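You operate a simulated robot arm through the tools that you are given. There is no shell and no other tool. Be economical: measure what you need, move in short steps, check, and stop when the job is done.

You run a simulated robot arm. Do the job below in one go: nothing can be reset, and whatever is moved stays where it is left.

## Task
Gauge the biscuit's height and drop it in the dish the display names.
Fine: it starts on the blue plate; slide out at the end, trim dial untouched.
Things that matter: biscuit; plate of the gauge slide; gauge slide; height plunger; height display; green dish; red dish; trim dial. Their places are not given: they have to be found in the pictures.

The check looks at the end state, three seconds after you hand in, the way a careful person would. Anything else that was tipped, shoved, dropped, spilled or broken makes it a failure.

## Robot
A 6-joint arm with a two-finger parallel gripper, fixed in place. Base frame: the origin is at the foot of the arm, x ahead of it, y to its left, z up; the work surface is at about z = 0.934. Readings come in m, degrees, newtons and seconds.
With the tool pointing down near the work surface it reaches from about 0.22 to 0.62 m from the base axis. Its first joint turns from -66.0 to 66.0 degrees. Payload 2.7 kg.
The tool frame sits at the grasp point between the pads (the TCP): z along the fingers, y along the line on which they close. The tips reach 0.023 m beyond it. The gripper opens to 0.094 m. The fingers are 0.038 m wide and 0.01 m thick; the gripper's body (0.054 by 0.096 m) begins 0.039 m behind the TCP.
Orientation is that of the tool frame in the base frame, as a unit quaternion [w, x, y, z]. With the fingers straight down and closing along the base's y, the tool's x points along the base's -x, its y along +y and its z along -z.

## Interface
- The arm moves only by the tool nudge_tool. Its arguments are lists of equal length, an entry for each row: "linear": the shift along the base's x, y, z in m, a list of three; "angular": the turn, a rotation vector about the base's x, y, z in degrees, a list of three; "jaw": the gripper command, from -1 (fully open) to 1 (shut), values between in proportion. In form: {"linear": [[x, y, z], ...], "angular": [[ax, ay, az], ...], "jaw": [jaw, ...]}. A call has 1 to 12 rows; each row is the pose to reach, as a shift and turn from the pose commanded when the call began. Rows are played at 5 a second. More than 0.05 m and 8.6 degrees between two rows, or a gripper value outside its range, and nothing of the call is played. Where a pose cannot be reached the arm comes as near as it can. A force on the tool above 90 N (or 10 N above the force at the start of the call, whichever is more), or a blocked arm, ends the call early, and 0.2 s more pass. Each finger travels about 0.045 m/s and halts on what it meets, pressing with about 37 N; the grip force reading is that of the motor and also rises with nothing between the fingers. The clock runs only during rows and for 0.2 s after the last one: add rows that repeat a pose to give the fingers time. It gives the time, the measured TCP pose, the force on the tool (base axes), the opening and the grip force at its end, in the units of the frame above (readings bear some noise).
- Cameras (640 x 400 px; columns grow to the right, rows downward): "scene" is fixed at [0.0761, -0.4283, 1.4292]; the picture's right is [0.79, -0.61, 0.00], its down [-0.20, -0.26, -0.94] and it looks along [0.58, 0.75, -0.33] (base axes); focal length 250 px, centre (320, 200). "wrist" rides on the gripper at [-0.039, 0, -0.044] in the tool frame; the picture's right is [0.00, -1.00, 0.00], its down [0.97, 0.00, -0.24] and it looks along [0.24, 0.00, 0.97] (tool axes); focal length 218 px, centre (320, 200).
- get_image(camera): a new picture of that camera. It takes no simulated time.
- measure_at(camera, pixels): for up to 12 pixels [column, row] of the newest picture of that camera ("zoom" is the newest enlarged one), the place [x, y, z] in the base frame of the surface seen there, good to about 0.002 m. It takes no simulated time.
- inspect(camera, box): a new picture of the part [left, top, right, bottom] of that camera's present view, enlarged. It takes no simulated time.
- sign_off(): hands the job in; it is judged then, once.

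Go step by step. Measure first, check grasps and placings, and put right what went wrong. The budget is 80 turns and 46 pictures, counting those below and the enlarged ones. Unless the task says otherwise, let go and move clear before handing in, and close with one line.

The tools are called by a JSON object that holds its "method" and its "body". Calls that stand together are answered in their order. nudge_tool: Moves the arm, as the interface text tells. Its arguments: {"type":"object","properties":{"linear":{"type":"array","items":{"type":"array","items":{"type":"number"}}},"angular":{"type":"array","items":{"type":"array","items":{"type":"number"}}},"jaw":{"type":"array","items":{"type":"number"}}},"required":["linear","angular","jaw"]} The other tools are called the same way: get_image (camera) takes a picture; measure_at (camera, pixels) gives the place of the surface under pixels of a picture; inspect (camera, box) takes an enlarged picture of a part of a camera's view; sign_off () hands the job in.

At the start:

```text
time_s: 0.0
tool_pos: [0.2928, -0.0257, 1.3594]
tool_rot: [0.0, 0.0, 1.0, 0.0]
contact_force: [0.3, -0.5, 0.7]
width: 0.094
grip_force: 0.1
```

scene: 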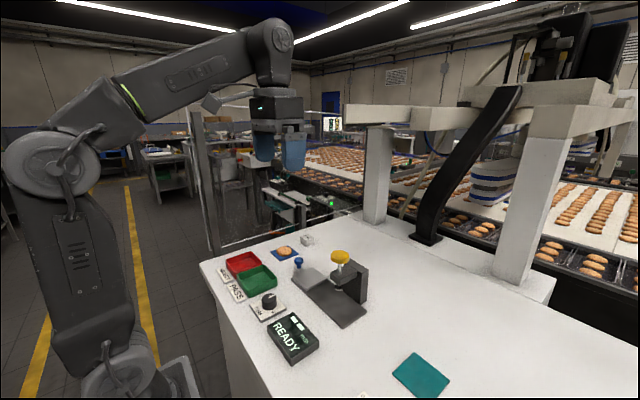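
wrist: 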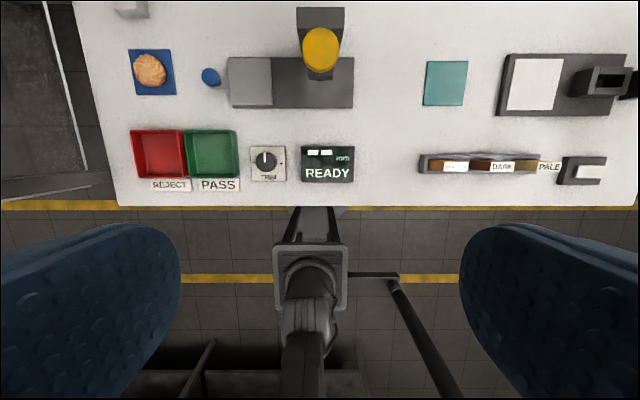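

The wrist view shows the biscuit on the blue plate (150,70), the slide with a light plate (250,82) and blue knob (210,77), the yellow plunger top (320,48), dishes and the dial. I'll zoom in on both views.

{"method": "inspect", "body": {"camera": "scene", "box": [200, 220, 400, 370]}}

{"method": "inspect", "body": {"camera": "wrist", "box": [110, 0, 370, 200]}}

{"method": "measure_at", "body": {"camera": "wrist", "pixels": [[150, 70], [170, 90], [210, 77], [250, 82], [310, 90], [320, 48], [320, 15], [158, 153], [212, 153], [265, 160], [322, 155], [219, 77]]}}

```text
2.67 times, centred on (300, 295) of scene
```

zoom: 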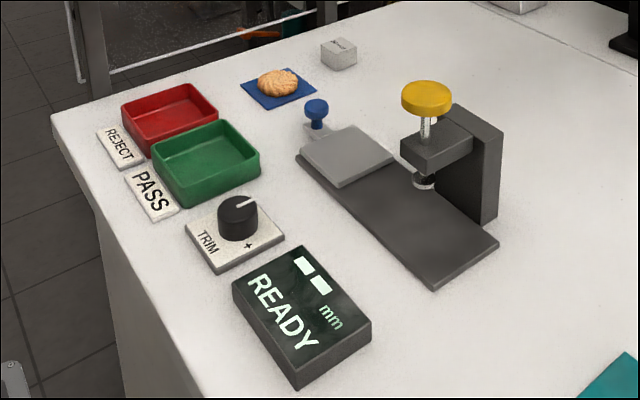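

```text
2.00 times, centred on (240, 100) of wrist
```

zoom: 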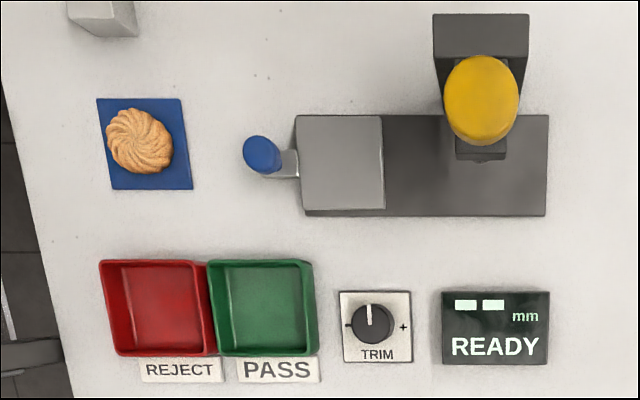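

```text
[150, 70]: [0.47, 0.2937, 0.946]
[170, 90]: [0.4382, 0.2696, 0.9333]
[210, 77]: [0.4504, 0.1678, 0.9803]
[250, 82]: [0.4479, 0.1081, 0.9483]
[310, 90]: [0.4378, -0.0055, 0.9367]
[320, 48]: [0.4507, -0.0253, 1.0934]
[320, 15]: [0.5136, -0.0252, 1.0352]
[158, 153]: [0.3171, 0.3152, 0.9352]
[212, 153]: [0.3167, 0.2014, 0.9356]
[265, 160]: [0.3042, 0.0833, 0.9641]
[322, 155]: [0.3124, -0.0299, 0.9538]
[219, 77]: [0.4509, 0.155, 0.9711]
```

The instruments are clear; the display shows "-- READY". Next I'll measure heights: the plunger foot, the knob, the plate corners, the dish rims and the biscuit edges.

{"method": "measure_at", "body": {"camera": "scene", "pixels": [[339, 288], [338, 291], [336, 281], [340, 252], [340, 270], [299, 259], [298, 267], [285, 249], [257, 266], [277, 279], [268, 297], [240, 296]]}}

{"method": "measure_at", "body": {"camera": "zoom", "pixels": [[108, 142], [172, 142], [140, 110], [140, 174], [302, 120], [302, 205], [381, 120], [381, 205], [545, 205], [212, 300], [310, 300], [260, 350]]}}

```text
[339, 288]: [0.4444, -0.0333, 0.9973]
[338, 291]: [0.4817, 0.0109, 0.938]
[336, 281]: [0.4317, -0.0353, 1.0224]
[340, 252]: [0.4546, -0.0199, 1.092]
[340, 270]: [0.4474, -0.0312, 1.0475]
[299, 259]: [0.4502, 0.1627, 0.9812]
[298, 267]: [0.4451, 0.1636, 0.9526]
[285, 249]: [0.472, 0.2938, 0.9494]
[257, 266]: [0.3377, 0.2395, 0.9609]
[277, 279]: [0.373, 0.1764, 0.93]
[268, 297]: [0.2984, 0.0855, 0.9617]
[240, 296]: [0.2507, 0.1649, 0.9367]
```

```text
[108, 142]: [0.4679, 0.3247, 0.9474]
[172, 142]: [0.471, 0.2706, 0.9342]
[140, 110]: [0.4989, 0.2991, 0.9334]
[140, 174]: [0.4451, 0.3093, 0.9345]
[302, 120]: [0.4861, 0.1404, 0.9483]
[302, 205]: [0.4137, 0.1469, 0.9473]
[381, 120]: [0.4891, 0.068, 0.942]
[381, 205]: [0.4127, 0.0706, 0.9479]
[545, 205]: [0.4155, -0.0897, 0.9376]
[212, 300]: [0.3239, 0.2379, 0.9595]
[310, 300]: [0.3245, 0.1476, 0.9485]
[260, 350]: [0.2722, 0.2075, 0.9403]
```

Slide plate centre is about (0.450, 0.108, top 0.948), plunger axis (0.450, -0.025) with foot bottom at about 0.995, and biscuit near (0.47, 0.297). I'll move above the biscuit, turning 90° so the fingers close along x and stay clear of the knob later.

{"method": "nudge_tool", "body": {"linear": [[0.0148, 0.0269, -0.0225], [0.0295, 0.0538, -0.045], [0.0443, 0.0807, -0.0675], [0.059, 0.1076, -0.09], [0.0738, 0.1345, -0.1125], [0.0885, 0.1614, -0.135], [0.1033, 0.1883, -0.1575], [0.118, 0.2152, -0.18], [0.1328, 0.2421, -0.2025], [0.1475, 0.269, -0.225], [0.1623, 0.2959, -0.2475], [0.177, 0.3227, -0.27]], "angular": [[0, 0, 7.5], [0, 0, 15], [0, 0, 22.5], [0, 0, 30], [0, 0, 37.5], [0, 0, 45], [0, 0, 52.5], [0, 0, 60], [0, 0, 67.5], [0, 0, 75], [0, 0, 82.5], [0, 0, 90]], "jaw": [-1, -1, -1, -1, -1, -1, -1, -1, -1, -1, -1, -1]}}

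{"method": "get_image", "body": {"camera": "wrist"}}

```text
time_s: 2.6
tool_pos: [0.4699, 0.2992, 1.0892]
tool_rot: [-0.001, 0.709, -0.706, -0.001]
contact_force: [-0.1, -0.2, -0.4]
width: 0.0942
grip_force: 0.0
```

```text
41 pictures are left
```

wrist: 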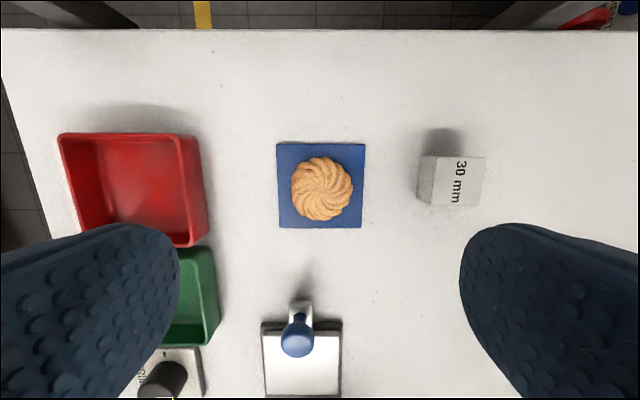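

The biscuit is seen at (322,188), with a 30 mm block at (452,180) to one side. I'll measure both.

{"method": "measure_at", "body": {"camera": "wrist", "pixels": [[322, 188], [293, 188], [350, 188], [322, 160], [322, 218], [420, 185], [430, 195], [283, 220], [358, 148], [322, 200]]}}

```text
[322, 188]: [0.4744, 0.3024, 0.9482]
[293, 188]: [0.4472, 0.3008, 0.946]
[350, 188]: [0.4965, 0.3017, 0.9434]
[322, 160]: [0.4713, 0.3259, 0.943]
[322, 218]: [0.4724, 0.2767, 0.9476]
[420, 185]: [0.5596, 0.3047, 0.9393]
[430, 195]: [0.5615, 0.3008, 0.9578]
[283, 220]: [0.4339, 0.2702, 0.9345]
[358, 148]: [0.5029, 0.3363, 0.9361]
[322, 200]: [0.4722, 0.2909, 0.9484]
```

The biscuit centre is (0.4725, 0.301), about 0.052 wide with top near 0.949, and the block is clear of the open fingers. I'll descend so the tips are just above the plate, then close partly.

{"method": "nudge_tool", "body": {"linear": [[0.0026, 0.002, -0.03], [0.0026, 0.002, -0.06], [0.0026, 0.002, -0.09], [0.0026, 0.002, -0.115], [0.0026, 0.002, -0.128], [0.0026, 0.002, -0.128], [0.0026, 0.002, -0.128], [0.0026, 0.002, -0.128], [0.0026, 0.002, -0.128], [0.0026, 0.002, -0.128]], "angular": [[0, 0, 0], [0, 0, 0], [0, 0, 0], [0, 0, 0], [0, 0, 0], [0, 0, 0], [0, 0, 0], [0, 0, 0], [0, 0, 0], [0, 0, 0]], "jaw": [-1, -1, -1, -1, -1, -0.4, 0, 0.06, 0.06, 0.06]}}

{"method": "get_image", "body": {"camera": "wrist"}}

```text
time_s: 4.8
tool_pos: [0.4729, 0.3005, 0.9612]
tool_rot: [0.0, -0.707, 0.707, 0.001]
contact_force: [-0.7, 0.2, -0.5]
width: 0.0556
grip_force: 9.1
```

```text
40 pictures are left
```

wrist: 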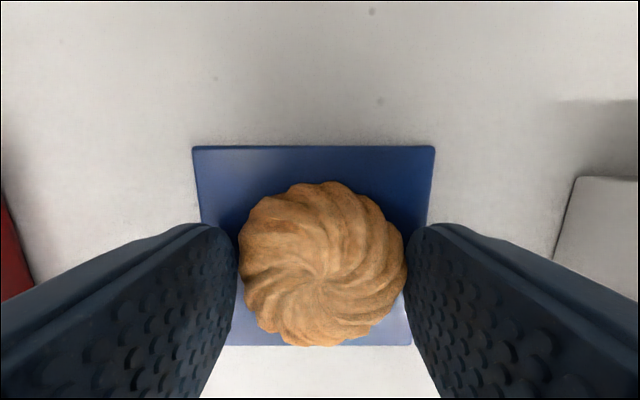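

The biscuit is held at a width of 0.0556. I'll lift and carry it over the slide plate.

{"method": "nudge_tool", "body": {"linear": [[0, 0, 0.02], [0, 0, 0.05], [0, 0, 0.08], [-0.004, -0.035, 0.08], [-0.009, -0.075, 0.08], [-0.014, -0.115, 0.08], [-0.018, -0.155, 0.08], [-0.0229, -0.1925, 0.08], [-0.0229, -0.1925, 0.08]], "angular": [[0, 0, 0], [0, 0, 0], [0, 0, 0], [0, 0, 0], [0, 0, 0], [0, 0, 0], [0, 0, 0], [0, 0, 0], [0, 0, 0]], "jaw": [0.12, 0.12, 0.12, 0.12, 0.12, 0.12, 0.12, 0.12, 0.12]}}

{"method": "get_image", "body": {"camera": "wrist"}}

{"method": "inspect", "body": {"camera": "scene", "box": [200, 220, 400, 370]}}

```text
time_s: 6.8
tool_pos: [0.4504, 0.1086, 1.0401]
tool_rot: [0.0, 0.708, -0.706, 0.0]
contact_force: [0.3, 0.5, -0.3]
width: 0.0553
grip_force: 8.8
```

```text
39 pictures are left
```

wrist: 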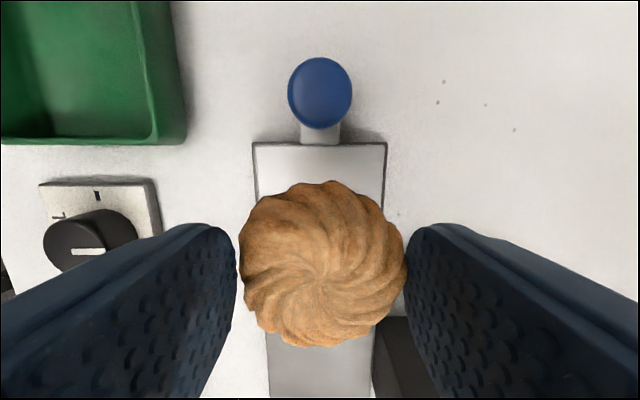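

```text
2.67 times, centred on (300, 295) of scene
```

zoom: 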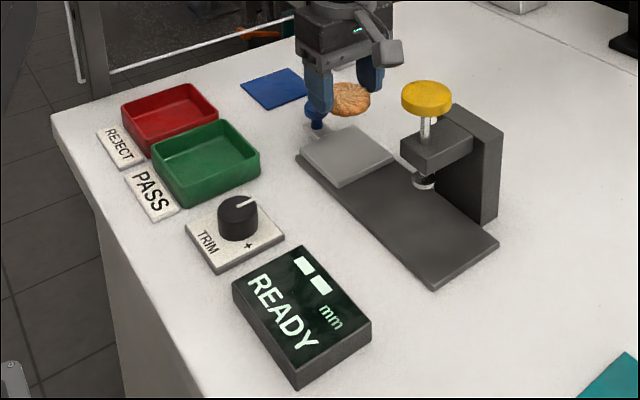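

The biscuit hangs level and centred over the slide plate. I'll lower it until it just touches, and release.

{"method": "nudge_tool", "body": {"linear": [[0, 0, -0.025], [0, 0, -0.05], [0, 0, -0.06], [0, 0, -0.0665], [0, 0, -0.0665]], "angular": [[0, 0, 0], [0, 0, 0], [0, 0, 0], [0, 0, 0], [0, 0, 0]], "jaw": [0.12, 0.12, 0.12, 0.12, 0.12]}}

```text
time_s: 8.0
tool_pos: [0.4514, 0.1077, 0.9766]
tool_rot: [-0.002, 0.708, -0.706, 0.003]
contact_force: [-2.2, 7.3, 31.0]
width: 0.0555
grip_force: 9.4
```

Contact force is 31 N up at z 0.9766, so it touched about 2–3 mm early. I'll ease up to 0.977 and open.

{"method": "nudge_tool", "body": {"linear": [[0, 0, 0.0028], [0, 0, 0.0028], [0, 0, 0.0028], [0, 0, 0.0028], [0, 0, 0.0028], [0, 0, 0.0028]], "angular": [[0, 0, 0], [0, 0, 0], [0, 0, 0], [0, 0, 0], [0, 0, 0], [0, 0, 0]], "jaw": [0.12, 0.12, -0.2, -0.5, -0.7, -0.7]}}

{"method": "get_image", "body": {"camera": "wrist"}}

```text
time_s: 9.4
tool_pos: [0.4477, 0.1095, 0.9769]
tool_rot: [-0.001, -0.705, 0.709, 0.002]
contact_force: [-16.7, 6.2, 3.6]
width: 0.0798
grip_force: 0.1
```

```text
37 pictures are left
```

wrist: 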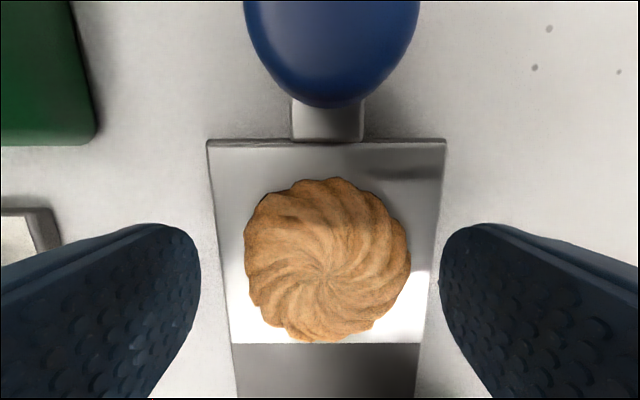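

The biscuit is centred on the plate, but there is a side force of -16.7 N on the tool. I'll rise a little and check it clears.

{"method": "nudge_tool", "body": {"linear": [[0, 0, 0.002], [0, 0, 0.006], [0, 0, 0.01]], "angular": [[0, 0, 0], [0, 0, 0], [0, 0, 0]], "jaw": [-0.7, -0.7, -0.7]}}

{"method": "get_image", "body": {"camera": "scene"}}

```text
time_s: 10.2
tool_pos: [0.4476, 0.1075, 0.9869]
tool_rot: [0.001, -0.706, 0.709, 0.001]
contact_force: [-18.7, 11.6, 2.7]
width: 0.0796
grip_force: 0.1
```

```text
36 pictures are left
```

scene: 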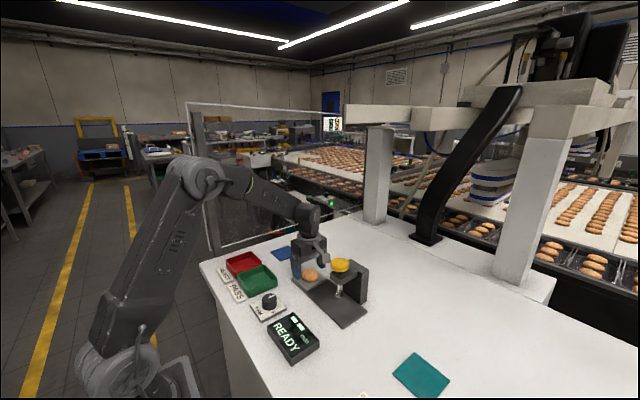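

{"method": "inspect", "body": {"camera": "scene", "box": [260, 210, 380, 310]}}

```text
4.00 times, centred on (320, 260) of scene
```

zoom: 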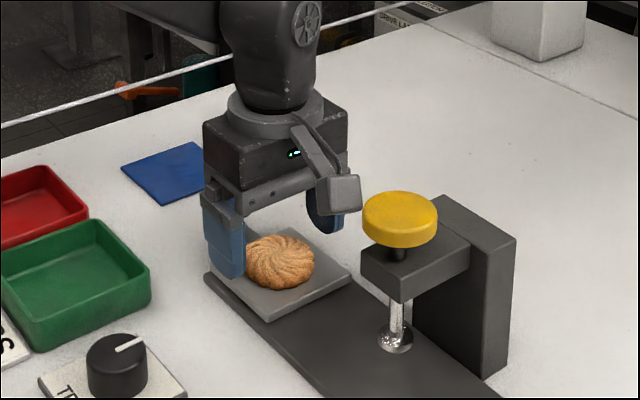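

The plunger cap has dropped about 9 px from before, and a box on the tool's -y side (zoom 340,195) sits right by the yellow cap. That explains the side force. I'll measure these points before moving.

{"method": "measure_at", "body": {"camera": "zoom", "pixels": [[340, 195], [357, 180], [357, 208], [325, 190], [400, 203], [366, 220], [400, 235], [395, 342], [280, 262], [228, 270], [434, 215], [320, 150]]}}

```text
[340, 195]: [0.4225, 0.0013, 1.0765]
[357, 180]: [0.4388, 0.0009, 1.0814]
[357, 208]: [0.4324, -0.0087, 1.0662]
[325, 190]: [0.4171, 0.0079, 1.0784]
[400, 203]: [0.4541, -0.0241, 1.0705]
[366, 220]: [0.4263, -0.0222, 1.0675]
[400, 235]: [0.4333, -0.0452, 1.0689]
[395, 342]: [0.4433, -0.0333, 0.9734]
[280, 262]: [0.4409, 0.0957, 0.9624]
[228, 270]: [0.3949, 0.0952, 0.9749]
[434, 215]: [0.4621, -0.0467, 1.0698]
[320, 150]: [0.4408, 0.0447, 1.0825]
```

The box hanging 0.11 m out on the tool's -y side has pressed on the cap, now at 1.070 (was 1.093). I'll back away in +y (the fingers sit on either side in x, clear of the biscuit), then rise.

{"method": "nudge_tool", "body": {"linear": [[0, 0.01, 0.002], [0, 0.025, 0.004], [0, 0.04, 0.006], [0, 0.04, 0.03], [0, 0.04, 0.06], [0, 0.04, 0.09], [0, 0.04, 0.12]], "angular": [[0, 0, 0], [0, 0, 0], [0, 0, 0], [0, 0, 0], [0, 0, 0], [0, 0, 0], [0, 0, 0]], "jaw": [-0.7, -0.7, -0.7, -0.7, -0.7, -0.7, -0.7]}}

{"method": "inspect", "body": {"camera": "scene", "box": [200, 220, 400, 370]}}

{"method": "get_image", "body": {"camera": "wrist"}}

```text
time_s: 11.8
tool_pos: [0.4484, 0.1481, 1.1075]
tool_rot: [0.0, 0.707, -0.707, 0.0]
contact_force: [-0.4, -0.1, 0.8]
width: 0.0798
grip_force: 0.0
```

```text
2.67 times, centred on (300, 295) of scene
```

zoom: 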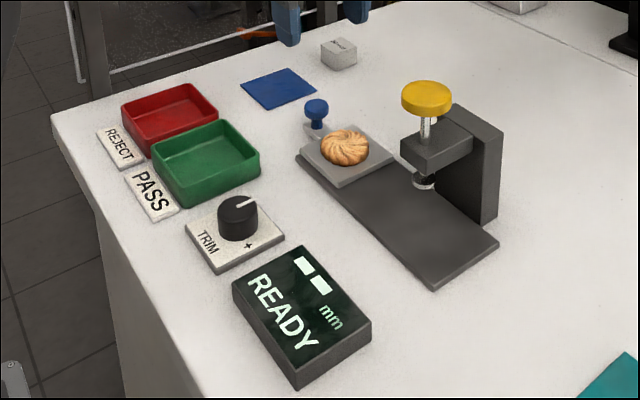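

```text
33 pictures are left
```

wrist: 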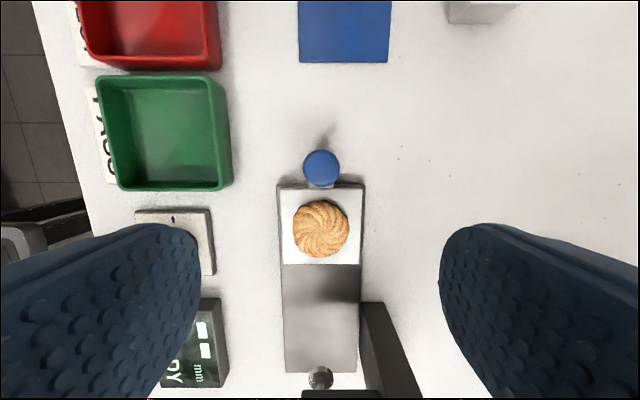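

The plunger sprang back and the biscuit sits centred on the plate. To keep the protruding box away from the plunger while working the slide, I'll turn the tool 180° up here so the box faces +y, measuring the knob first.

{"method": "measure_at", "body": {"camera": "wrist", "pixels": [[321, 165], [305, 165], [337, 165], [321, 151], [321, 184], [321, 228], [282, 225], [360, 225], [320, 262]]}}

{"method": "nudge_tool", "body": {"linear": [[0, 0.005, 0.01], [0, 0.01, 0.02], [0, 0.015, 0.03], [0, 0.02, 0.04], [0, 0.022, 0.04], [0, 0.022, 0.04], [0, 0.022, 0.04], [0, 0.022, 0.04], [0, 0.022, 0.04], [0, 0.022, 0.04], [0, 0.022, 0.04], [0, 0.022, 0.04]], "angular": [[0, 0, -7.5], [0, 0, -15], [0, 0, -22.5], [0, 0, -30], [0, 0, -37.5], [0, 0, -45], [0, 0, -52.5], [0, 0, -60], [0, 0, -67.5], [0, 0, -75], [0, 0, -82.5], [0, 0, -90]], "jaw": [-0.7, -0.6, -0.5, -0.4, -0.4, -0.4, -0.4, -0.4, -0.4, -0.4, -0.4, -0.4]}}

{"method": "nudge_tool", "body": {"linear": [[0, 0, 0], [0, 0, 0], [0, 0, 0], [0, 0, 0], [0, 0, 0], [0, 0, 0], [0, 0, 0], [0, 0, 0], [0, 0, 0], [0, 0, 0], [0, 0, 0], [0, 0, 0]], "angular": [[0, 0, -7.5], [0, 0, -15], [0, 0, -22.5], [0, 0, -30], [0, 0, -37.5], [0, 0, -45], [0, 0, -52.5], [0, 0, -60], [0, 0, -67.5], [0, 0, -75], [0, 0, -82.5], [0, 0, -90]], "jaw": [-0.4, -0.4, -0.4, -0.4, -0.4, -0.4, -0.4, -0.4, -0.4, -0.4, -0.4, -0.4]}}

{"method": "get_image", "body": {"camera": "wrist"}}

```text
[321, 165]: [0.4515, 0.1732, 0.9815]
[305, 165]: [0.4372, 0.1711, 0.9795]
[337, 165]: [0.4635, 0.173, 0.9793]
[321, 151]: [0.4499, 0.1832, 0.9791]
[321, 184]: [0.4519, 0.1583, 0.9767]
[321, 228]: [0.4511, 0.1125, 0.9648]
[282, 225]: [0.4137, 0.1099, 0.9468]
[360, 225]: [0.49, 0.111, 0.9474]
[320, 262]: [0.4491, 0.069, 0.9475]
```

```text
time_s: 14.4
tool_pos: [0.4489, 0.1693, 1.1468]
tool_rot: [0.001, 0.0, 1.0, 0.001]
contact_force: [0.4, 0.4, 0.2]
width: 0.0657
grip_force: 0.1
```

```text
time_s: 17.0
tool_pos: [0.4483, 0.1692, 1.1471]
tool_rot: [0.001, 0.708, 0.706, -0.001]
contact_force: [-0.6, 0.0, -0.2]
width: 0.0657
grip_force: 0.1
```

```text
32 pictures are left
```

wrist: 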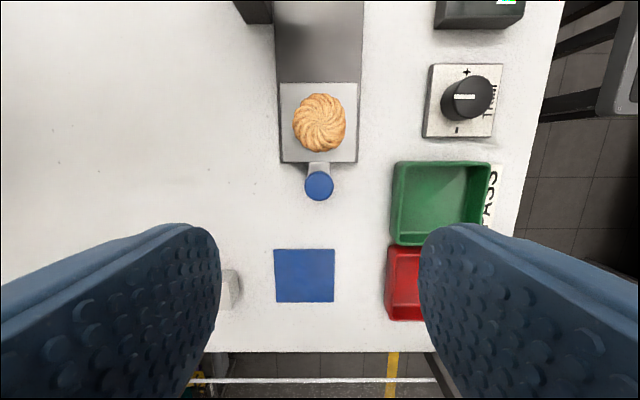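

The knob centre is (0.451, 0.171), about 0.028 wide, top 0.982. I'll descend around it, TCP at y 0.176 and z 0.98, and grip it.

{"method": "nudge_tool", "body": {"linear": [[0.002, 0.007, -0.04], [0.002, 0.007, -0.08], [0.002, 0.007, -0.12], [0.002, 0.007, -0.15], [0.002, 0.007, -0.166], [0.002, 0.007, -0.166], [0.002, 0.007, -0.166], [0.002, 0.007, -0.166], [0.002, 0.007, -0.166], [0.002, 0.007, -0.166]], "angular": [[0, 0, 0], [0, 0, 0], [0, 0, 0], [0, 0, 0], [0, 0, 0], [0, 0, 0], [0, 0, 0], [0, 0, 0], [0, 0, 0], [0, 0, 0]], "jaw": [-0.4, -0.4, -0.4, -0.4, -0.4, 0, 0.4, 0.6, 0.6, 0.6]}}

{"method": "inspect", "body": {"camera": "scene", "box": [240, 200, 360, 300]}}

```text
time_s: 19.2
tool_pos: [0.45, 0.1766, 0.9792]
tool_rot: [0.0, 0.707, 0.707, -0.002]
contact_force: [-18.8, -0.8, 1.7]
width: 0.0294
grip_force: 45.0
```

```text
4.00 times, centred on (300, 250) of scene
```

zoom: 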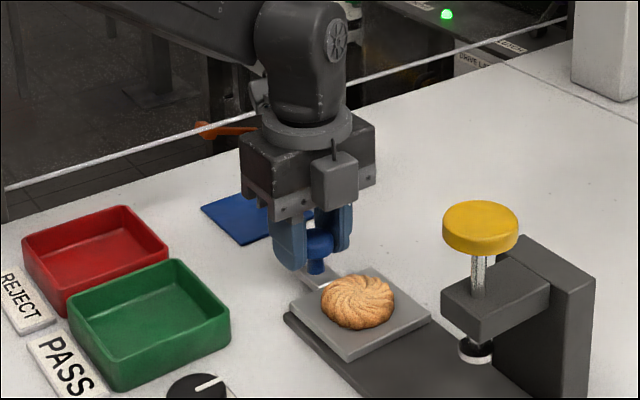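

The knob is gripped (0.0294). I see a housing on the -y side as well, at zoom (335,175), so I'll measure how far it sticks out before sliding.

{"method": "measure_at", "body": {"camera": "zoom", "pixels": [[325, 170], [325, 200], [350, 170], [345, 205], [320, 157], [480, 220], [510, 290], [475, 350], [455, 345], [360, 300]]}}

```text
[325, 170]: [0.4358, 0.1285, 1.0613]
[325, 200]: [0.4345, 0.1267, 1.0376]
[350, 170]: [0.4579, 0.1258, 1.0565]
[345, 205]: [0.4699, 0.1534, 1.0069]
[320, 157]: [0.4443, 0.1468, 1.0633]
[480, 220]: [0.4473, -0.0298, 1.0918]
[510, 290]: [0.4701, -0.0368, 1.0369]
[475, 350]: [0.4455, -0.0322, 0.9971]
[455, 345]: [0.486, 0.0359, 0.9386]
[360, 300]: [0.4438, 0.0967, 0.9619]
```

The camera housing reaches y = TCP − 0.05 at z ≈ 1.03–1.06, which would hit the plunger bracket at the end of travel. I'll release, rise and tilt the tool 25° so its top leans back to +y, and regrip.

{"method": "nudge_tool", "body": {"linear": [[0, 0, 0], [0, 0, 0], [0, 0, 0], [0, 0, 0.03], [0, 0, 0.06], [0, 0, 0.08], [0, 0, 0.08], [0, 0, 0.08], [0, 0, 0.08], [0, 0, 0.08]], "angular": [[0, 0, 0], [0, 0, 0], [0, 0, 0], [0, 0, 0], [0, 0, 0], [-5, 0, 0], [-12, 0, 0], [-19, 0, 0], [-25, 0, 0], [-25, 0, 0]], "jaw": [0.2, -0.1, -0.4, -0.4, -0.4, -0.4, -0.4, -0.4, -0.4, -0.4]}}

{"method": "get_image", "body": {"camera": "wrist"}}

{"method": "inspect", "body": {"camera": "scene", "box": [240, 200, 360, 300]}}

```text
time_s: 21.4
tool_pos: [0.4521, 0.1765, 1.0602]
tool_rot: [0.154, 0.69, 0.69, -0.153]
contact_force: [-0.4, 0.6, 0.8]
width: 0.0659
grip_force: 0.0
```

```text
30 pictures are left
```

wrist: 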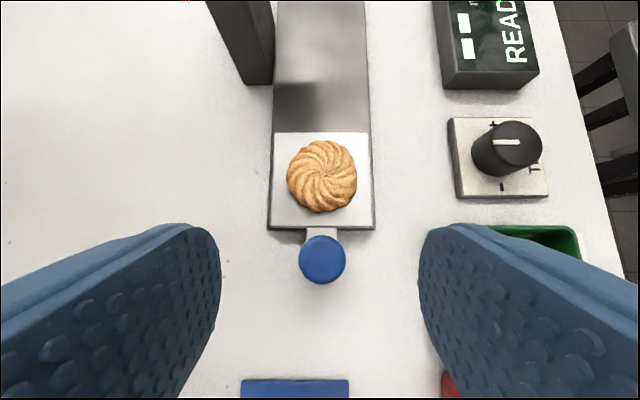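

```text
4.00 times, centred on (300, 250) of scene
```

zoom: 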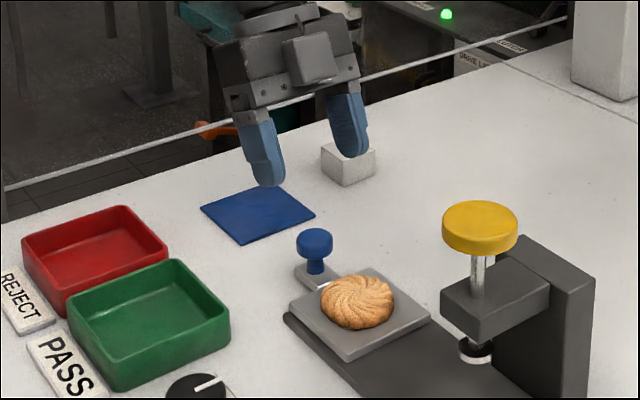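

The tilt is right: the housing now leans back. I'll descend around the knob and grip it.

{"method": "nudge_tool", "body": {"linear": [[-0.001, 0, -0.03], [-0.001, 0, -0.06], [-0.001, 0, -0.077], [-0.001, 0, -0.077], [-0.001, 0, -0.077], [-0.001, 0, -0.077], [-0.001, 0, -0.077], [-0.001, 0, -0.077]], "angular": [[0, 0, 0], [0, 0, 0], [0, 0, 0], [0, 0, 0], [0, 0, 0], [0, 0, 0], [0, 0, 0], [0, 0, 0]], "jaw": [-0.4, -0.4, -0.4, 0, 0.4, 0.5, 0.5, 0.5]}}

{"method": "get_image", "body": {"camera": "wrist"}}

```text
time_s: 23.2
tool_pos: [0.4499, 0.1761, 0.9836]
tool_rot: [0.154, 0.69, 0.69, -0.153]
contact_force: [3.3, 0.2, -2.8]
width: 0.0293
grip_force: 44.8
```

```text
28 pictures are left
```

wrist: 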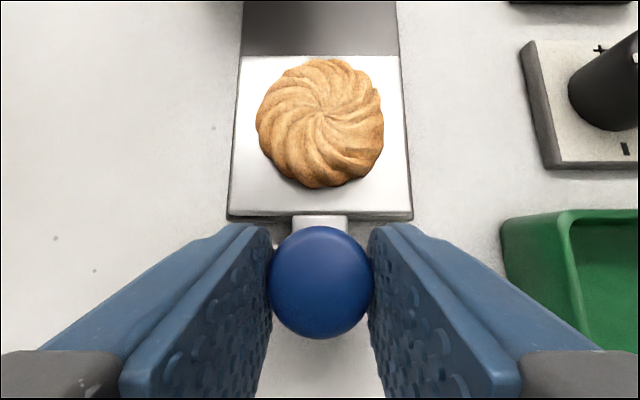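

Knob gripped, clear of the biscuit. I'll slide toward -y slowly, partway first.

{"method": "nudge_tool", "body": {"linear": [[0, -0.004, 0], [0, -0.011, 0], [0, -0.019, 0], [0, -0.027, 0], [0, -0.035, 0], [0, -0.043, 0], [0, -0.051, 0], [0, -0.059, 0], [0, -0.067, 0], [0, -0.075, 0], [0, -0.08, 0], [0, -0.08, 0]], "angular": [[0, 0, 0], [0, 0, 0], [0, 0, 0], [0, 0, 0], [0, 0, 0], [0, 0, 0], [0, 0, 0], [0, 0, 0], [0, 0, 0], [0, 0, 0], [0, 0, 0], [0, 0, 0]], "jaw": [0.5, 0.5, 0.5, 0.5, 0.5, 0.5, 0.5, 0.5, 0.5, 0.5, 0.5, 0.5]}}

{"method": "inspect", "body": {"camera": "scene", "box": [270, 210, 390, 310]}}

```text
time_s: 25.8
tool_pos: [0.4494, 0.0968, 0.9843]
tool_rot: [0.153, 0.69, 0.69, -0.154]
contact_force: [0.4, 1.1, -16.3]
width: 0.0293
grip_force: 44.7
```

```text
4.00 times, centred on (330, 260) of scene
```

zoom: 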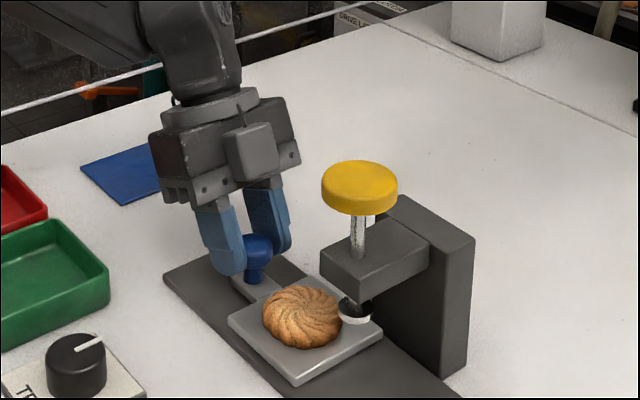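

The slide moves freely with the biscuit in place. I'll continue another 0.05 m.

{"method": "nudge_tool", "body": {"linear": [[0, -0.007, -0.0005], [0, -0.015, -0.001], [0, -0.023, -0.001], [0, -0.031, -0.001], [0, -0.039, -0.001], [0, -0.045, -0.001], [0, -0.05, -0.001], [0, -0.05, -0.001]], "angular": [[0, 0, 0], [0, 0, 0], [0, 0, 0], [0, 0, 0], [0, 0, 0], [0, 0, 0], [0, 0, 0], [0, 0, 0]], "jaw": [0.5, 0.5, 0.5, 0.5, 0.5, 0.5, 0.5, 0.5]}}

{"method": "inspect", "body": {"camera": "scene", "box": [270, 210, 390, 310]}}

{"method": "get_image", "body": {"camera": "wrist"}}

```text
time_s: 27.6
tool_pos: [0.4508, 0.047, 0.9831]
tool_rot: [0.155, 0.69, 0.69, -0.152]
contact_force: [-7.9, -0.6, 23.6]
width: 0.0295
grip_force: 44.9
```

```text
4.00 times, centred on (330, 260) of scene
```

zoom: 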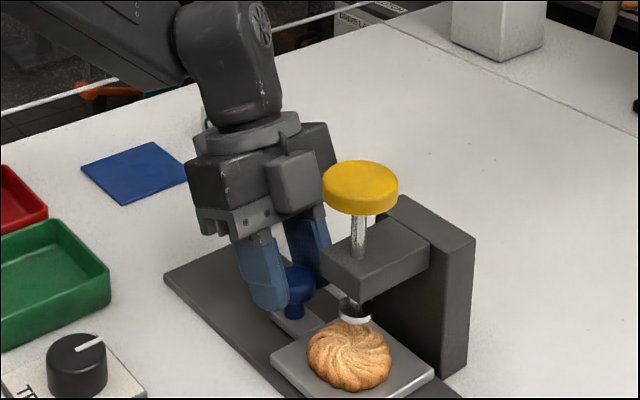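

```text
25 pictures are left
```

wrist: 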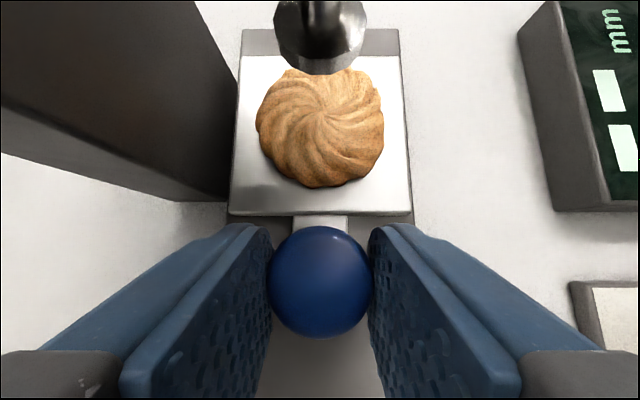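

The biscuit is close to under the foot. I'll measure the biscuit and foot to align them.

{"method": "measure_at", "body": {"camera": "wrist", "pixels": [[320, 130], [258, 130], [383, 130], [320, 185], [320, 65], [285, 40], [355, 40], [320, 210], [245, 40], [320, 75], [320, 222]]}}

{"method": "measure_at", "body": {"camera": "zoom", "pixels": [[350, 345], [355, 317], [355, 240], [340, 312], [371, 312], [360, 185], [323, 185], [397, 185], [300, 185]]}}

```text
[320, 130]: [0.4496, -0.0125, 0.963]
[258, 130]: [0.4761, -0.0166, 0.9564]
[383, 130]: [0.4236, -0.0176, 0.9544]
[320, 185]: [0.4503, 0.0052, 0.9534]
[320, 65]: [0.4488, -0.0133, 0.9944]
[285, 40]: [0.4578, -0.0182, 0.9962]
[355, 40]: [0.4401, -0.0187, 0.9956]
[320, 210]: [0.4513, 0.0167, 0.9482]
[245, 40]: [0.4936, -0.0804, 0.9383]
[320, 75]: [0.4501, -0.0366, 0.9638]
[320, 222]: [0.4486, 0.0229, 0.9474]
```

```text
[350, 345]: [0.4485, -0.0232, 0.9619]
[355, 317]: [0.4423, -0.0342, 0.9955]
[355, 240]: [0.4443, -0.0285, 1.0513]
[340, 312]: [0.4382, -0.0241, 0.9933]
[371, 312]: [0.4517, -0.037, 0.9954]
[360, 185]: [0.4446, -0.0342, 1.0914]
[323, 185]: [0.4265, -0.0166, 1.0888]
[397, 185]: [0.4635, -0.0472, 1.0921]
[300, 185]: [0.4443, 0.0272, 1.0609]
```

Biscuit centre is about y -0.020 and the foot about -0.0245. I'll push 4 mm further and watch for a stop.

{"method": "nudge_tool", "body": {"linear": [[0, -0.002, 0.0005], [0, -0.004, 0.0005], [0, -0.004, 0.0005]], "angular": [[0, 0, 0], [0, 0, 0], [0, 0, 0]], "jaw": [0.5, 0.5, 0.5]}}

{"method": "inspect", "body": {"camera": "scene", "box": [250, 220, 390, 370]}}

```text
time_s: 28.4
tool_pos: [0.4503, 0.0442, 0.9842]
tool_rot: [0.154, 0.689, 0.692, -0.152]
contact_force: [-5.6, 7.7, 22.3]
width: 0.0294
grip_force: 45.3
```

```text
2.67 times, centred on (320, 295) of scene
```

zoom: 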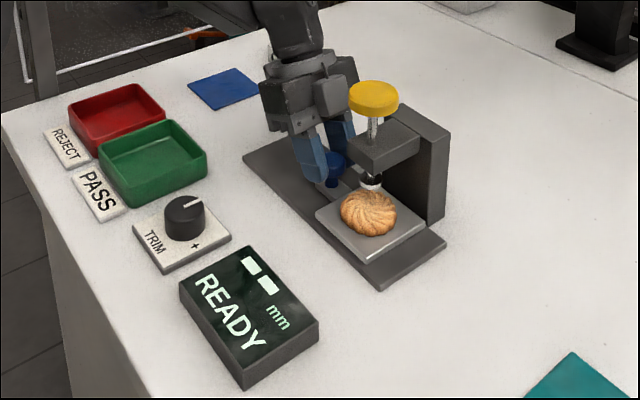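

It met a stop (7.7 N in y), so the biscuit is under the foot. I'll release the knob, back off along the tool axis, straighten and close the fingers.

{"method": "nudge_tool", "body": {"linear": [[0, 0.001, 0], [0, 0.001, 0], [0, 0.001, 0], [0, 0.012, 0.025], [0, 0.023, 0.05], [0, 0.033, 0.085], [0, 0.033, 0.125], [0, 0.033, 0.165], [0, 0.033, 0.175], [0, 0.033, 0.175], [0, 0.033, 0.175]], "angular": [[0, 0, 0], [0, 0, 0], [0, 0, 0], [0, 0, 0], [0, 0, 0], [0, 0, 0], [0, 0, 0], [7, 0, 0], [14, 0, 0], [20, 0, 0], [25, 0, 0]], "jaw": [0.2, -0.1, -0.17, -0.17, -0.17, -0.17, -0.17, 0.2, 0.5, 1, 1]}}

{"method": "get_image", "body": {"camera": "wrist"}}

{"method": "inspect", "body": {"camera": "scene", "box": [250, 220, 390, 370]}}

```text
time_s: 30.8
tool_pos: [0.4495, 0.0758, 1.159]
tool_rot: [0.0, 0.707, 0.707, -0.001]
contact_force: [0.2, 0.2, -0.5]
width: 0.0003
grip_force: 31.7
```

```text
23 pictures are left
```

wrist: 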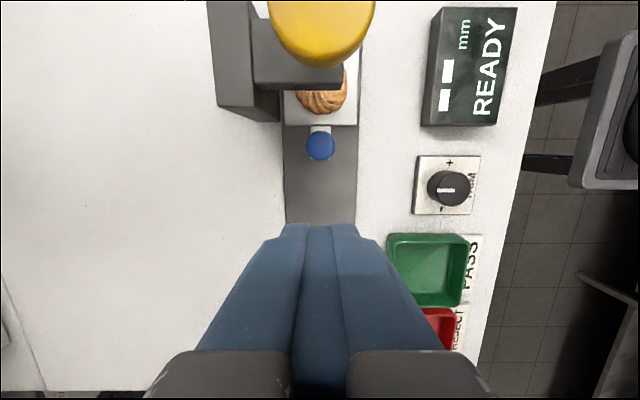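

```text
2.67 times, centred on (320, 295) of scene
```

zoom: 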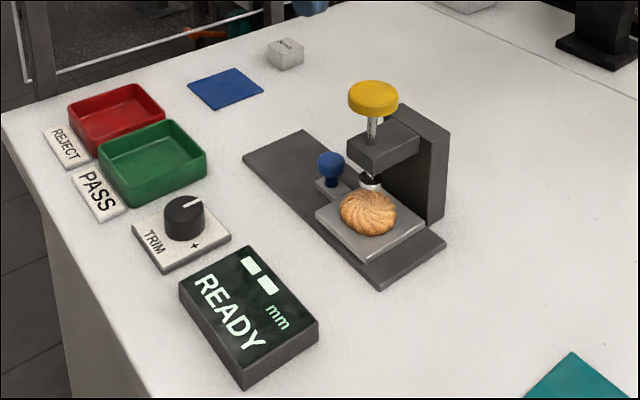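

The slide is fully in, the plunger up and the fingers shut. I'll move over the cap and come down to just above it.

{"method": "nudge_tool", "body": {"linear": [[0, -0.03, 0], [0, -0.06, 0], [0, -0.09, 0], [0.0005, -0.1003, 0], [0.0005, -0.1003, -0.02], [0.0005, -0.1003, -0.038], [0.0005, -0.1003, -0.045], [0.0005, -0.1003, -0.052], [0.0005, -0.1003, -0.058], [0.0005, -0.1003, -0.064], [0.0005, -0.1003, -0.068], [0.0005, -0.1003, -0.068]], "angular": [[0, 0, 0], [0, 0, 0], [0, 0, 0], [0, 0, 0], [0, 0, 0], [0, 0, 0], [0, 0, 0], [0, 0, 0], [0, 0, 0], [0, 0, 0], [0, 0, 0], [0, 0, 0]], "jaw": [1, 1, 1, 1, 1, 1, 1, 1, 1, 1, 1, 1]}}

{"method": "inspect", "body": {"camera": "scene", "box": [250, 220, 390, 370]}}

```text
time_s: 33.4
tool_pos: [0.4518, -0.025, 1.0908]
tool_rot: [-0.001, 0.707, 0.707, 0.001]
contact_force: [0.8, 0.8, 3.2]
width: 0.0002
grip_force: 36.6
```

```text
2.67 times, centred on (320, 295) of scene
```

zoom: 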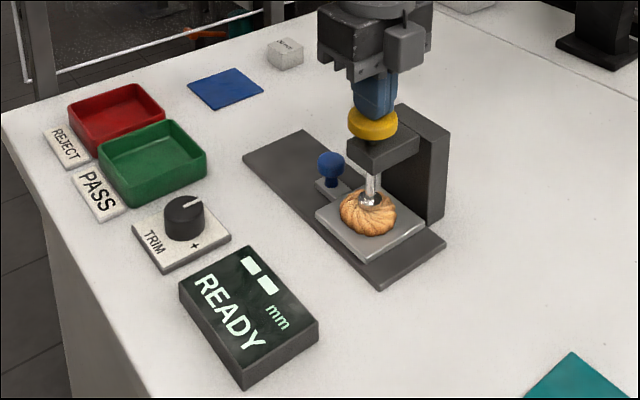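

The foot is nearly on the biscuit at 3.2 N spring force. I'll press gently another few millimetres.

{"method": "nudge_tool", "body": {"linear": [[0, 0, -0.002], [0, 0, -0.004], [0, 0, -0.005], [0, 0, -0.006], [0, 0, -0.006], [0, 0, -0.006]], "angular": [[0, 0, 0], [0, 0, 0], [0, 0, 0], [0, 0, 0], [0, 0, 0], [0, 0, 0]], "jaw": [1, 1, 1, 1, 1, 1]}}

{"method": "inspect", "body": {"camera": "scene", "box": [250, 220, 390, 370]}}

```text
time_s: 34.8
tool_pos: [0.452, -0.0245, 1.0877]
tool_rot: [0.004, 0.706, 0.708, 0.003]
contact_force: [-6.2, 0.0, 36.1]
width: 0.0001
grip_force: 37.2
```

```text
2.67 times, centred on (320, 295) of scene
```

zoom: 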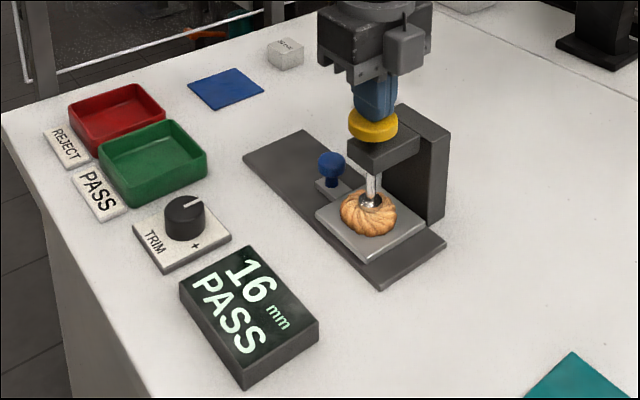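

The display reads "16 mm PASS", so it goes to the green dish. I'll lift off the plunger and return to above the knob with the tilt.

{"method": "nudge_tool", "body": {"linear": [[0, 0, 0.01], [0, 0, 0.03], [0, 0, 0.055], [0, 0, 0.074], [0, 0.035, 0.074], [0, 0.07, 0.074], [0, 0.1, 0.074], [0, 0.1, 0.074], [0, 0.1, 0.074], [0, 0.1, 0.074], [0, 0.1, 0.074]], "angular": [[0, 0, 0], [0, 0, 0], [0, 0, 0], [0, 0, 0], [0, 0, 0], [0, 0, 0], [-5, 0, 0], [-10, 0, 0], [-15, 0, 0], [-20, 0, 0], [-25, 0, 0]], "jaw": [1, 1, 1, 1, 1, 1, 0.6, 0.2, -0.17, -0.17, -0.17]}}

{"method": "inspect", "body": {"camera": "scene", "box": [250, 220, 390, 370]}}

{"method": "get_image", "body": {"camera": "wrist"}}

```text
time_s: 37.2
tool_pos: [0.4514, 0.0756, 1.159]
tool_rot: [0.154, 0.69, 0.69, -0.154]
contact_force: [-0.4, -0.1, -0.7]
width: 0.0548
grip_force: 0.0
```

```text
2.67 times, centred on (320, 295) of scene
```

zoom: 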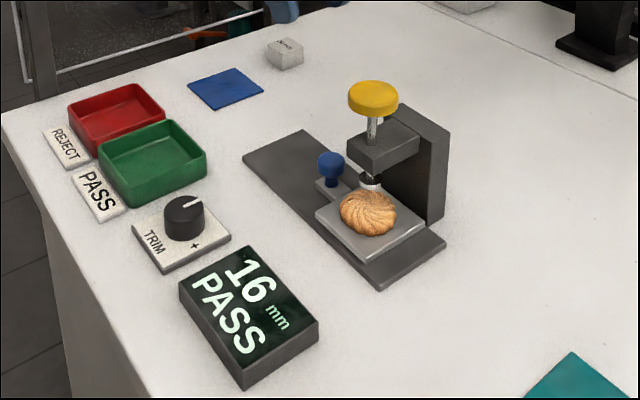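

```text
18 pictures are left
```

wrist: 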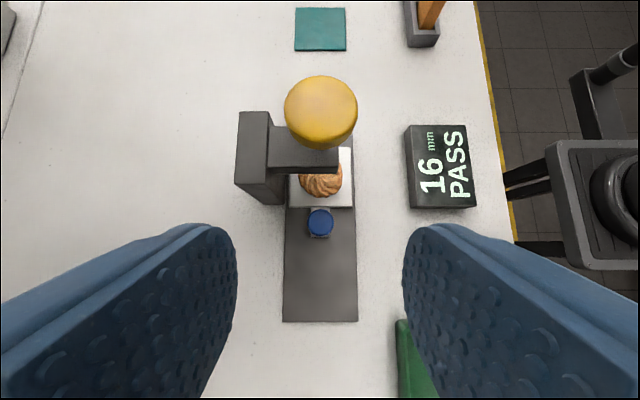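

The reading is latched and everything stands as before. I'll retrace down to the knob and grip it.

{"method": "nudge_tool", "body": {"linear": [[-0.001, 0, -0.045], [-0.001, 0, -0.09], [-0.001, -0.01, -0.125], [-0.001, -0.021, -0.15], [-0.001, -0.031, -0.175], [-0.001, -0.031, -0.175], [-0.001, -0.031, -0.175], [-0.001, -0.031, -0.175], [-0.001, -0.031, -0.175]], "angular": [[0, 0, 0], [0, 0, 0], [0, 0, 0], [0, 0, 0], [0, 0, 0], [0, 0, 0], [0, 0, 0], [0, 0, 0], [0, 0, 0]], "jaw": [-0.17, -0.17, -0.17, -0.17, -0.17, 0.2, 0.5, 0.5, 0.5]}}

```text
time_s: 39.2
tool_pos: [0.4485, 0.0446, 0.9832]
tool_rot: [0.154, 0.691, 0.69, -0.154]
contact_force: [8.8, -0.9, -8.5]
width: 0.0293
grip_force: 45.0
```

Knob gripped at 0.0293. I'll slide it back out, in two stages.

{"method": "nudge_tool", "body": {"linear": [[0, 0.004, 0], [0, 0.011, 0], [0, 0.019, 0], [0, 0.027, 0], [0, 0.035, 0], [0, 0.043, 0], [0, 0.051, 0], [0, 0.059, 0], [0, 0.067, 0], [0, 0.075, 0], [0, 0.08, 0], [0, 0.08, 0]], "angular": [[0, 0, 0], [0, 0, 0], [0, 0, 0], [0, 0, 0], [0, 0, 0], [0, 0, 0], [0, 0, 0], [0, 0, 0], [0, 0, 0], [0, 0, 0], [0, 0, 0], [0, 0, 0]], "jaw": [0.5, 0.5, 0.5, 0.5, 0.5, 0.5, 0.5, 0.5, 0.5, 0.5, 0.5, 0.5]}}

{"method": "nudge_tool", "body": {"linear": [[0, 0.007, 0], [0, 0.015, 0], [0, 0.023, 0], [0, 0.031, 0], [0, 0.039, 0], [0, 0.045, 0], [0, 0.05, 0], [0, 0.053, 0], [0, 0.053, 0]], "angular": [[0, 0, 0], [0, 0, 0], [0, 0, 0], [0, 0, 0], [0, 0, 0], [0, 0, 0], [0, 0, 0], [0, 0, 0], [0, 0, 0]], "jaw": [0.5, 0.5, 0.5, 0.5, 0.5, 0.5, 0.5, 0.5, 0.5]}}

{"method": "inspect", "body": {"camera": "scene", "box": [250, 220, 390, 370]}}

```text
time_s: 41.8
tool_pos: [0.4491, 0.1257, 0.9839]
tool_rot: [0.153, 0.69, 0.691, -0.153]
contact_force: [16.1, -0.4, -6.4]
width: 0.0293
grip_force: 44.7
```

```text
time_s: 43.8
tool_pos: [0.4504, 0.1775, 0.9829]
tool_rot: [0.154, 0.69, 0.69, -0.154]
contact_force: [16.2, -4.6, -4.6]
width: 0.0296
grip_force: 45.0
```

```text
2.67 times, centred on (320, 295) of scene
```

zoom: 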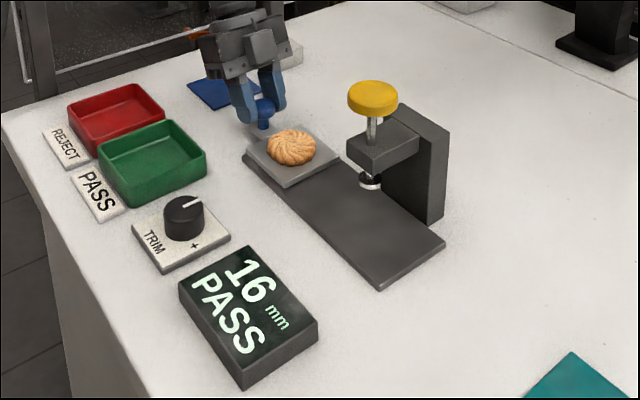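

The slide is fully out with the biscuit on it. I'll release, retreat, straighten, and move above the biscuit.

{"method": "nudge_tool", "body": {"linear": [[0, 0, 0], [0, 0, 0], [0, 0, 0], [0, 0.012, 0.025], [0, 0.023, 0.05], [0, 0.02, 0.08], [0, 0, 0.1], [0, -0.03, 0.1], [0, -0.067, 0.1], [0, -0.067, 0.1], [0, -0.067, 0.1]], "angular": [[0, 0, 0], [0, 0, 0], [0, 0, 0], [0, 0, 0], [0, 0, 0], [5, 0, 0], [10, 0, 0], [15, 0, 0], [20, 0, 0], [25, 0, 0], [25, 0, 0]], "jaw": [0.2, -0.1, -0.17, -0.17, -0.17, -0.4, -0.7, -0.9, -0.9, -0.9, -0.9]}}

{"method": "get_image", "body": {"camera": "wrist"}}

```text
time_s: 46.2
tool_pos: [0.4489, 0.1116, 1.0861]
tool_rot: [0.001, 0.707, 0.707, 0.0]
contact_force: [-0.6, 0.8, -0.5]
width: 0.0892
grip_force: 0.1
```

```text
16 pictures are left
```

wrist: 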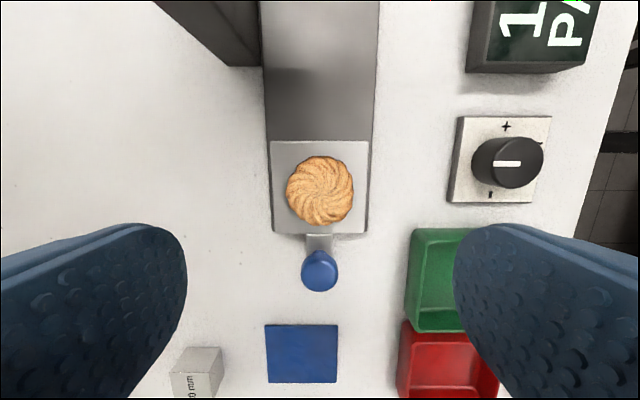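

{"method": "measure_at", "body": {"camera": "wrist", "pixels": [[320, 190], [288, 190], [352, 190], [320, 158], [320, 222], [320, 270], [410, 280], [415, 325], [430, 270], [410, 232]]}}

```text
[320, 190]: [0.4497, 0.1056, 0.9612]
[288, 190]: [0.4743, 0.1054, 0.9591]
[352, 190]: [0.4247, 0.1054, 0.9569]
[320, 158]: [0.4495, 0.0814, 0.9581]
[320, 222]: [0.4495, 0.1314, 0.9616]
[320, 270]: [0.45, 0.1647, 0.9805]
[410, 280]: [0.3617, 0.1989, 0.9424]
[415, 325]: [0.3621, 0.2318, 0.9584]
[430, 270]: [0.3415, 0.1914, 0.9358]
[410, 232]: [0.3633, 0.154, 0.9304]
```

The biscuit centre is (0.4495, 0.1065). I'll descend to z 0.975 and grip it lightly as before.

{"method": "nudge_tool", "body": {"linear": [[0.0003, -0.0045, -0.04], [0.0003, -0.0045, -0.08], [0.0003, -0.0045, -0.1], [0.0003, -0.0045, -0.111], [0.0003, -0.0045, -0.111], [0.0003, -0.0045, -0.111], [0.0003, -0.0045, -0.111], [0.0003, -0.0045, -0.111], [0.0003, -0.0045, -0.111]], "angular": [[0, 0, 0], [0, 0, 0], [0, 0, 0], [0, 0, 0], [0, 0, 0], [0, 0, 0], [0, 0, 0], [0, 0, 0], [0, 0, 0]], "jaw": [-0.9, -0.9, -0.9, -0.9, -0.4, 0, 0.06, 0.06, 0.06]}}

{"method": "get_image", "body": {"camera": "wrist"}}

```text
time_s: 48.2
tool_pos: [0.4506, 0.1062, 0.9737]
tool_rot: [0.001, 0.707, 0.707, -0.001]
contact_force: [0.6, 0.3, -0.7]
width: 0.0554
grip_force: 9.4
```

```text
15 pictures are left
```

wrist: 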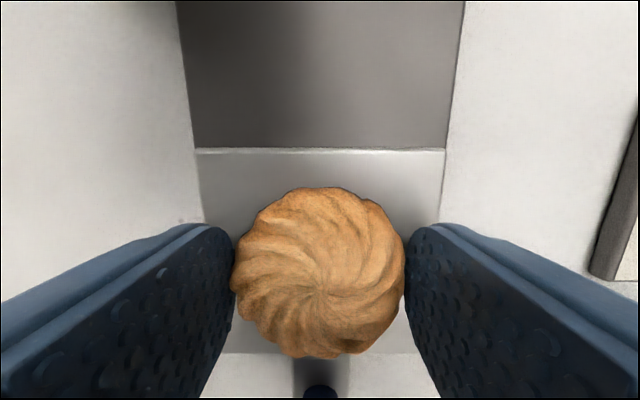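

Biscuit held (0.0554). I'll lift it and measure the green dish rim corners from the last zoom.

{"method": "measure_at", "body": {"camera": "zoom", "pixels": [[101, 155], [118, 180], [206, 154], [165, 122], [150, 172], [150, 155], [130, 140], [190, 142], [160, 168]]}}

{"method": "nudge_tool", "body": {"linear": [[0, 0, 0.02], [0, 0, 0.05], [0, 0, 0.09], [-0.03, 0.02, 0.09], [-0.06, 0.04, 0.09], [-0.09, 0.06, 0.09], [-0.115, 0.075, 0.09], [-0.133, 0.087, 0.09], [-0.133, 0.087, 0.09]], "angular": [[0, 0, 0], [0, 0, 0], [0, 0, 0], [0, 0, 0], [0, 0, 0], [0, 0, 0], [0, 0, 0], [0, 0, 0], [0, 0, 0]], "jaw": [0.12, 0.12, 0.12, 0.12, 0.12, 0.12, 0.12, 0.12, 0.12]}}

{"method": "get_image", "body": {"camera": "wrist"}}

```text
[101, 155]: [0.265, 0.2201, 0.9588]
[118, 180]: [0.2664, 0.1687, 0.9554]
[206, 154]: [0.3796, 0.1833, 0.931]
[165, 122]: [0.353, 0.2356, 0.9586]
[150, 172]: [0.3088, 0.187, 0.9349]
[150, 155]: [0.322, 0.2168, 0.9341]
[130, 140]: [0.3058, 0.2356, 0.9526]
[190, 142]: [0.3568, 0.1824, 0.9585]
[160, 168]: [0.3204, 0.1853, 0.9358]
```

```text
time_s: 50.2
tool_pos: [0.3154, 0.1942, 1.0625]
tool_rot: [0.0, 0.707, 0.707, 0.0]
contact_force: [0.1, 0.2, 0.4]
width: 0.0552
grip_force: 9.1
```

```text
14 pictures are left
```

wrist: 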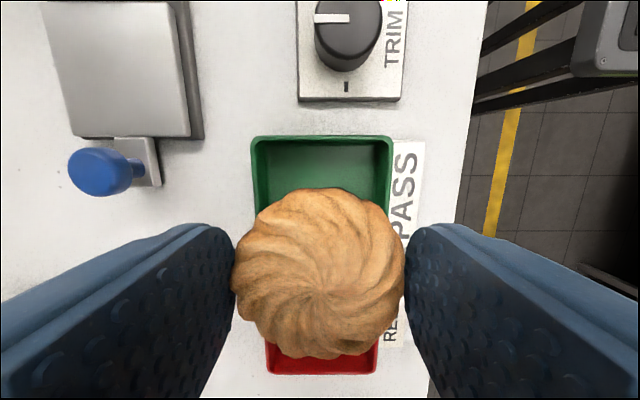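

The biscuit is above the green dish. I'll measure the visible rim (top edge row 138, sides at columns 254 and 390).

{"method": "measure_at", "body": {"camera": "wrist", "pixels": [[320, 138], [256, 165], [388, 165], [262, 165], [382, 165], [320, 147], [320, 160], [270, 348]]}}

```text
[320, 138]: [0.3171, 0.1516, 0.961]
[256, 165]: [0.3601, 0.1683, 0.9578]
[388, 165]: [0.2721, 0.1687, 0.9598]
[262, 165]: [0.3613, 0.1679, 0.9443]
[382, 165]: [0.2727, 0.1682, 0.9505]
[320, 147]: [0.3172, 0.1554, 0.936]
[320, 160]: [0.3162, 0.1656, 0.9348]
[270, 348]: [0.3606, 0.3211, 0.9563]
```

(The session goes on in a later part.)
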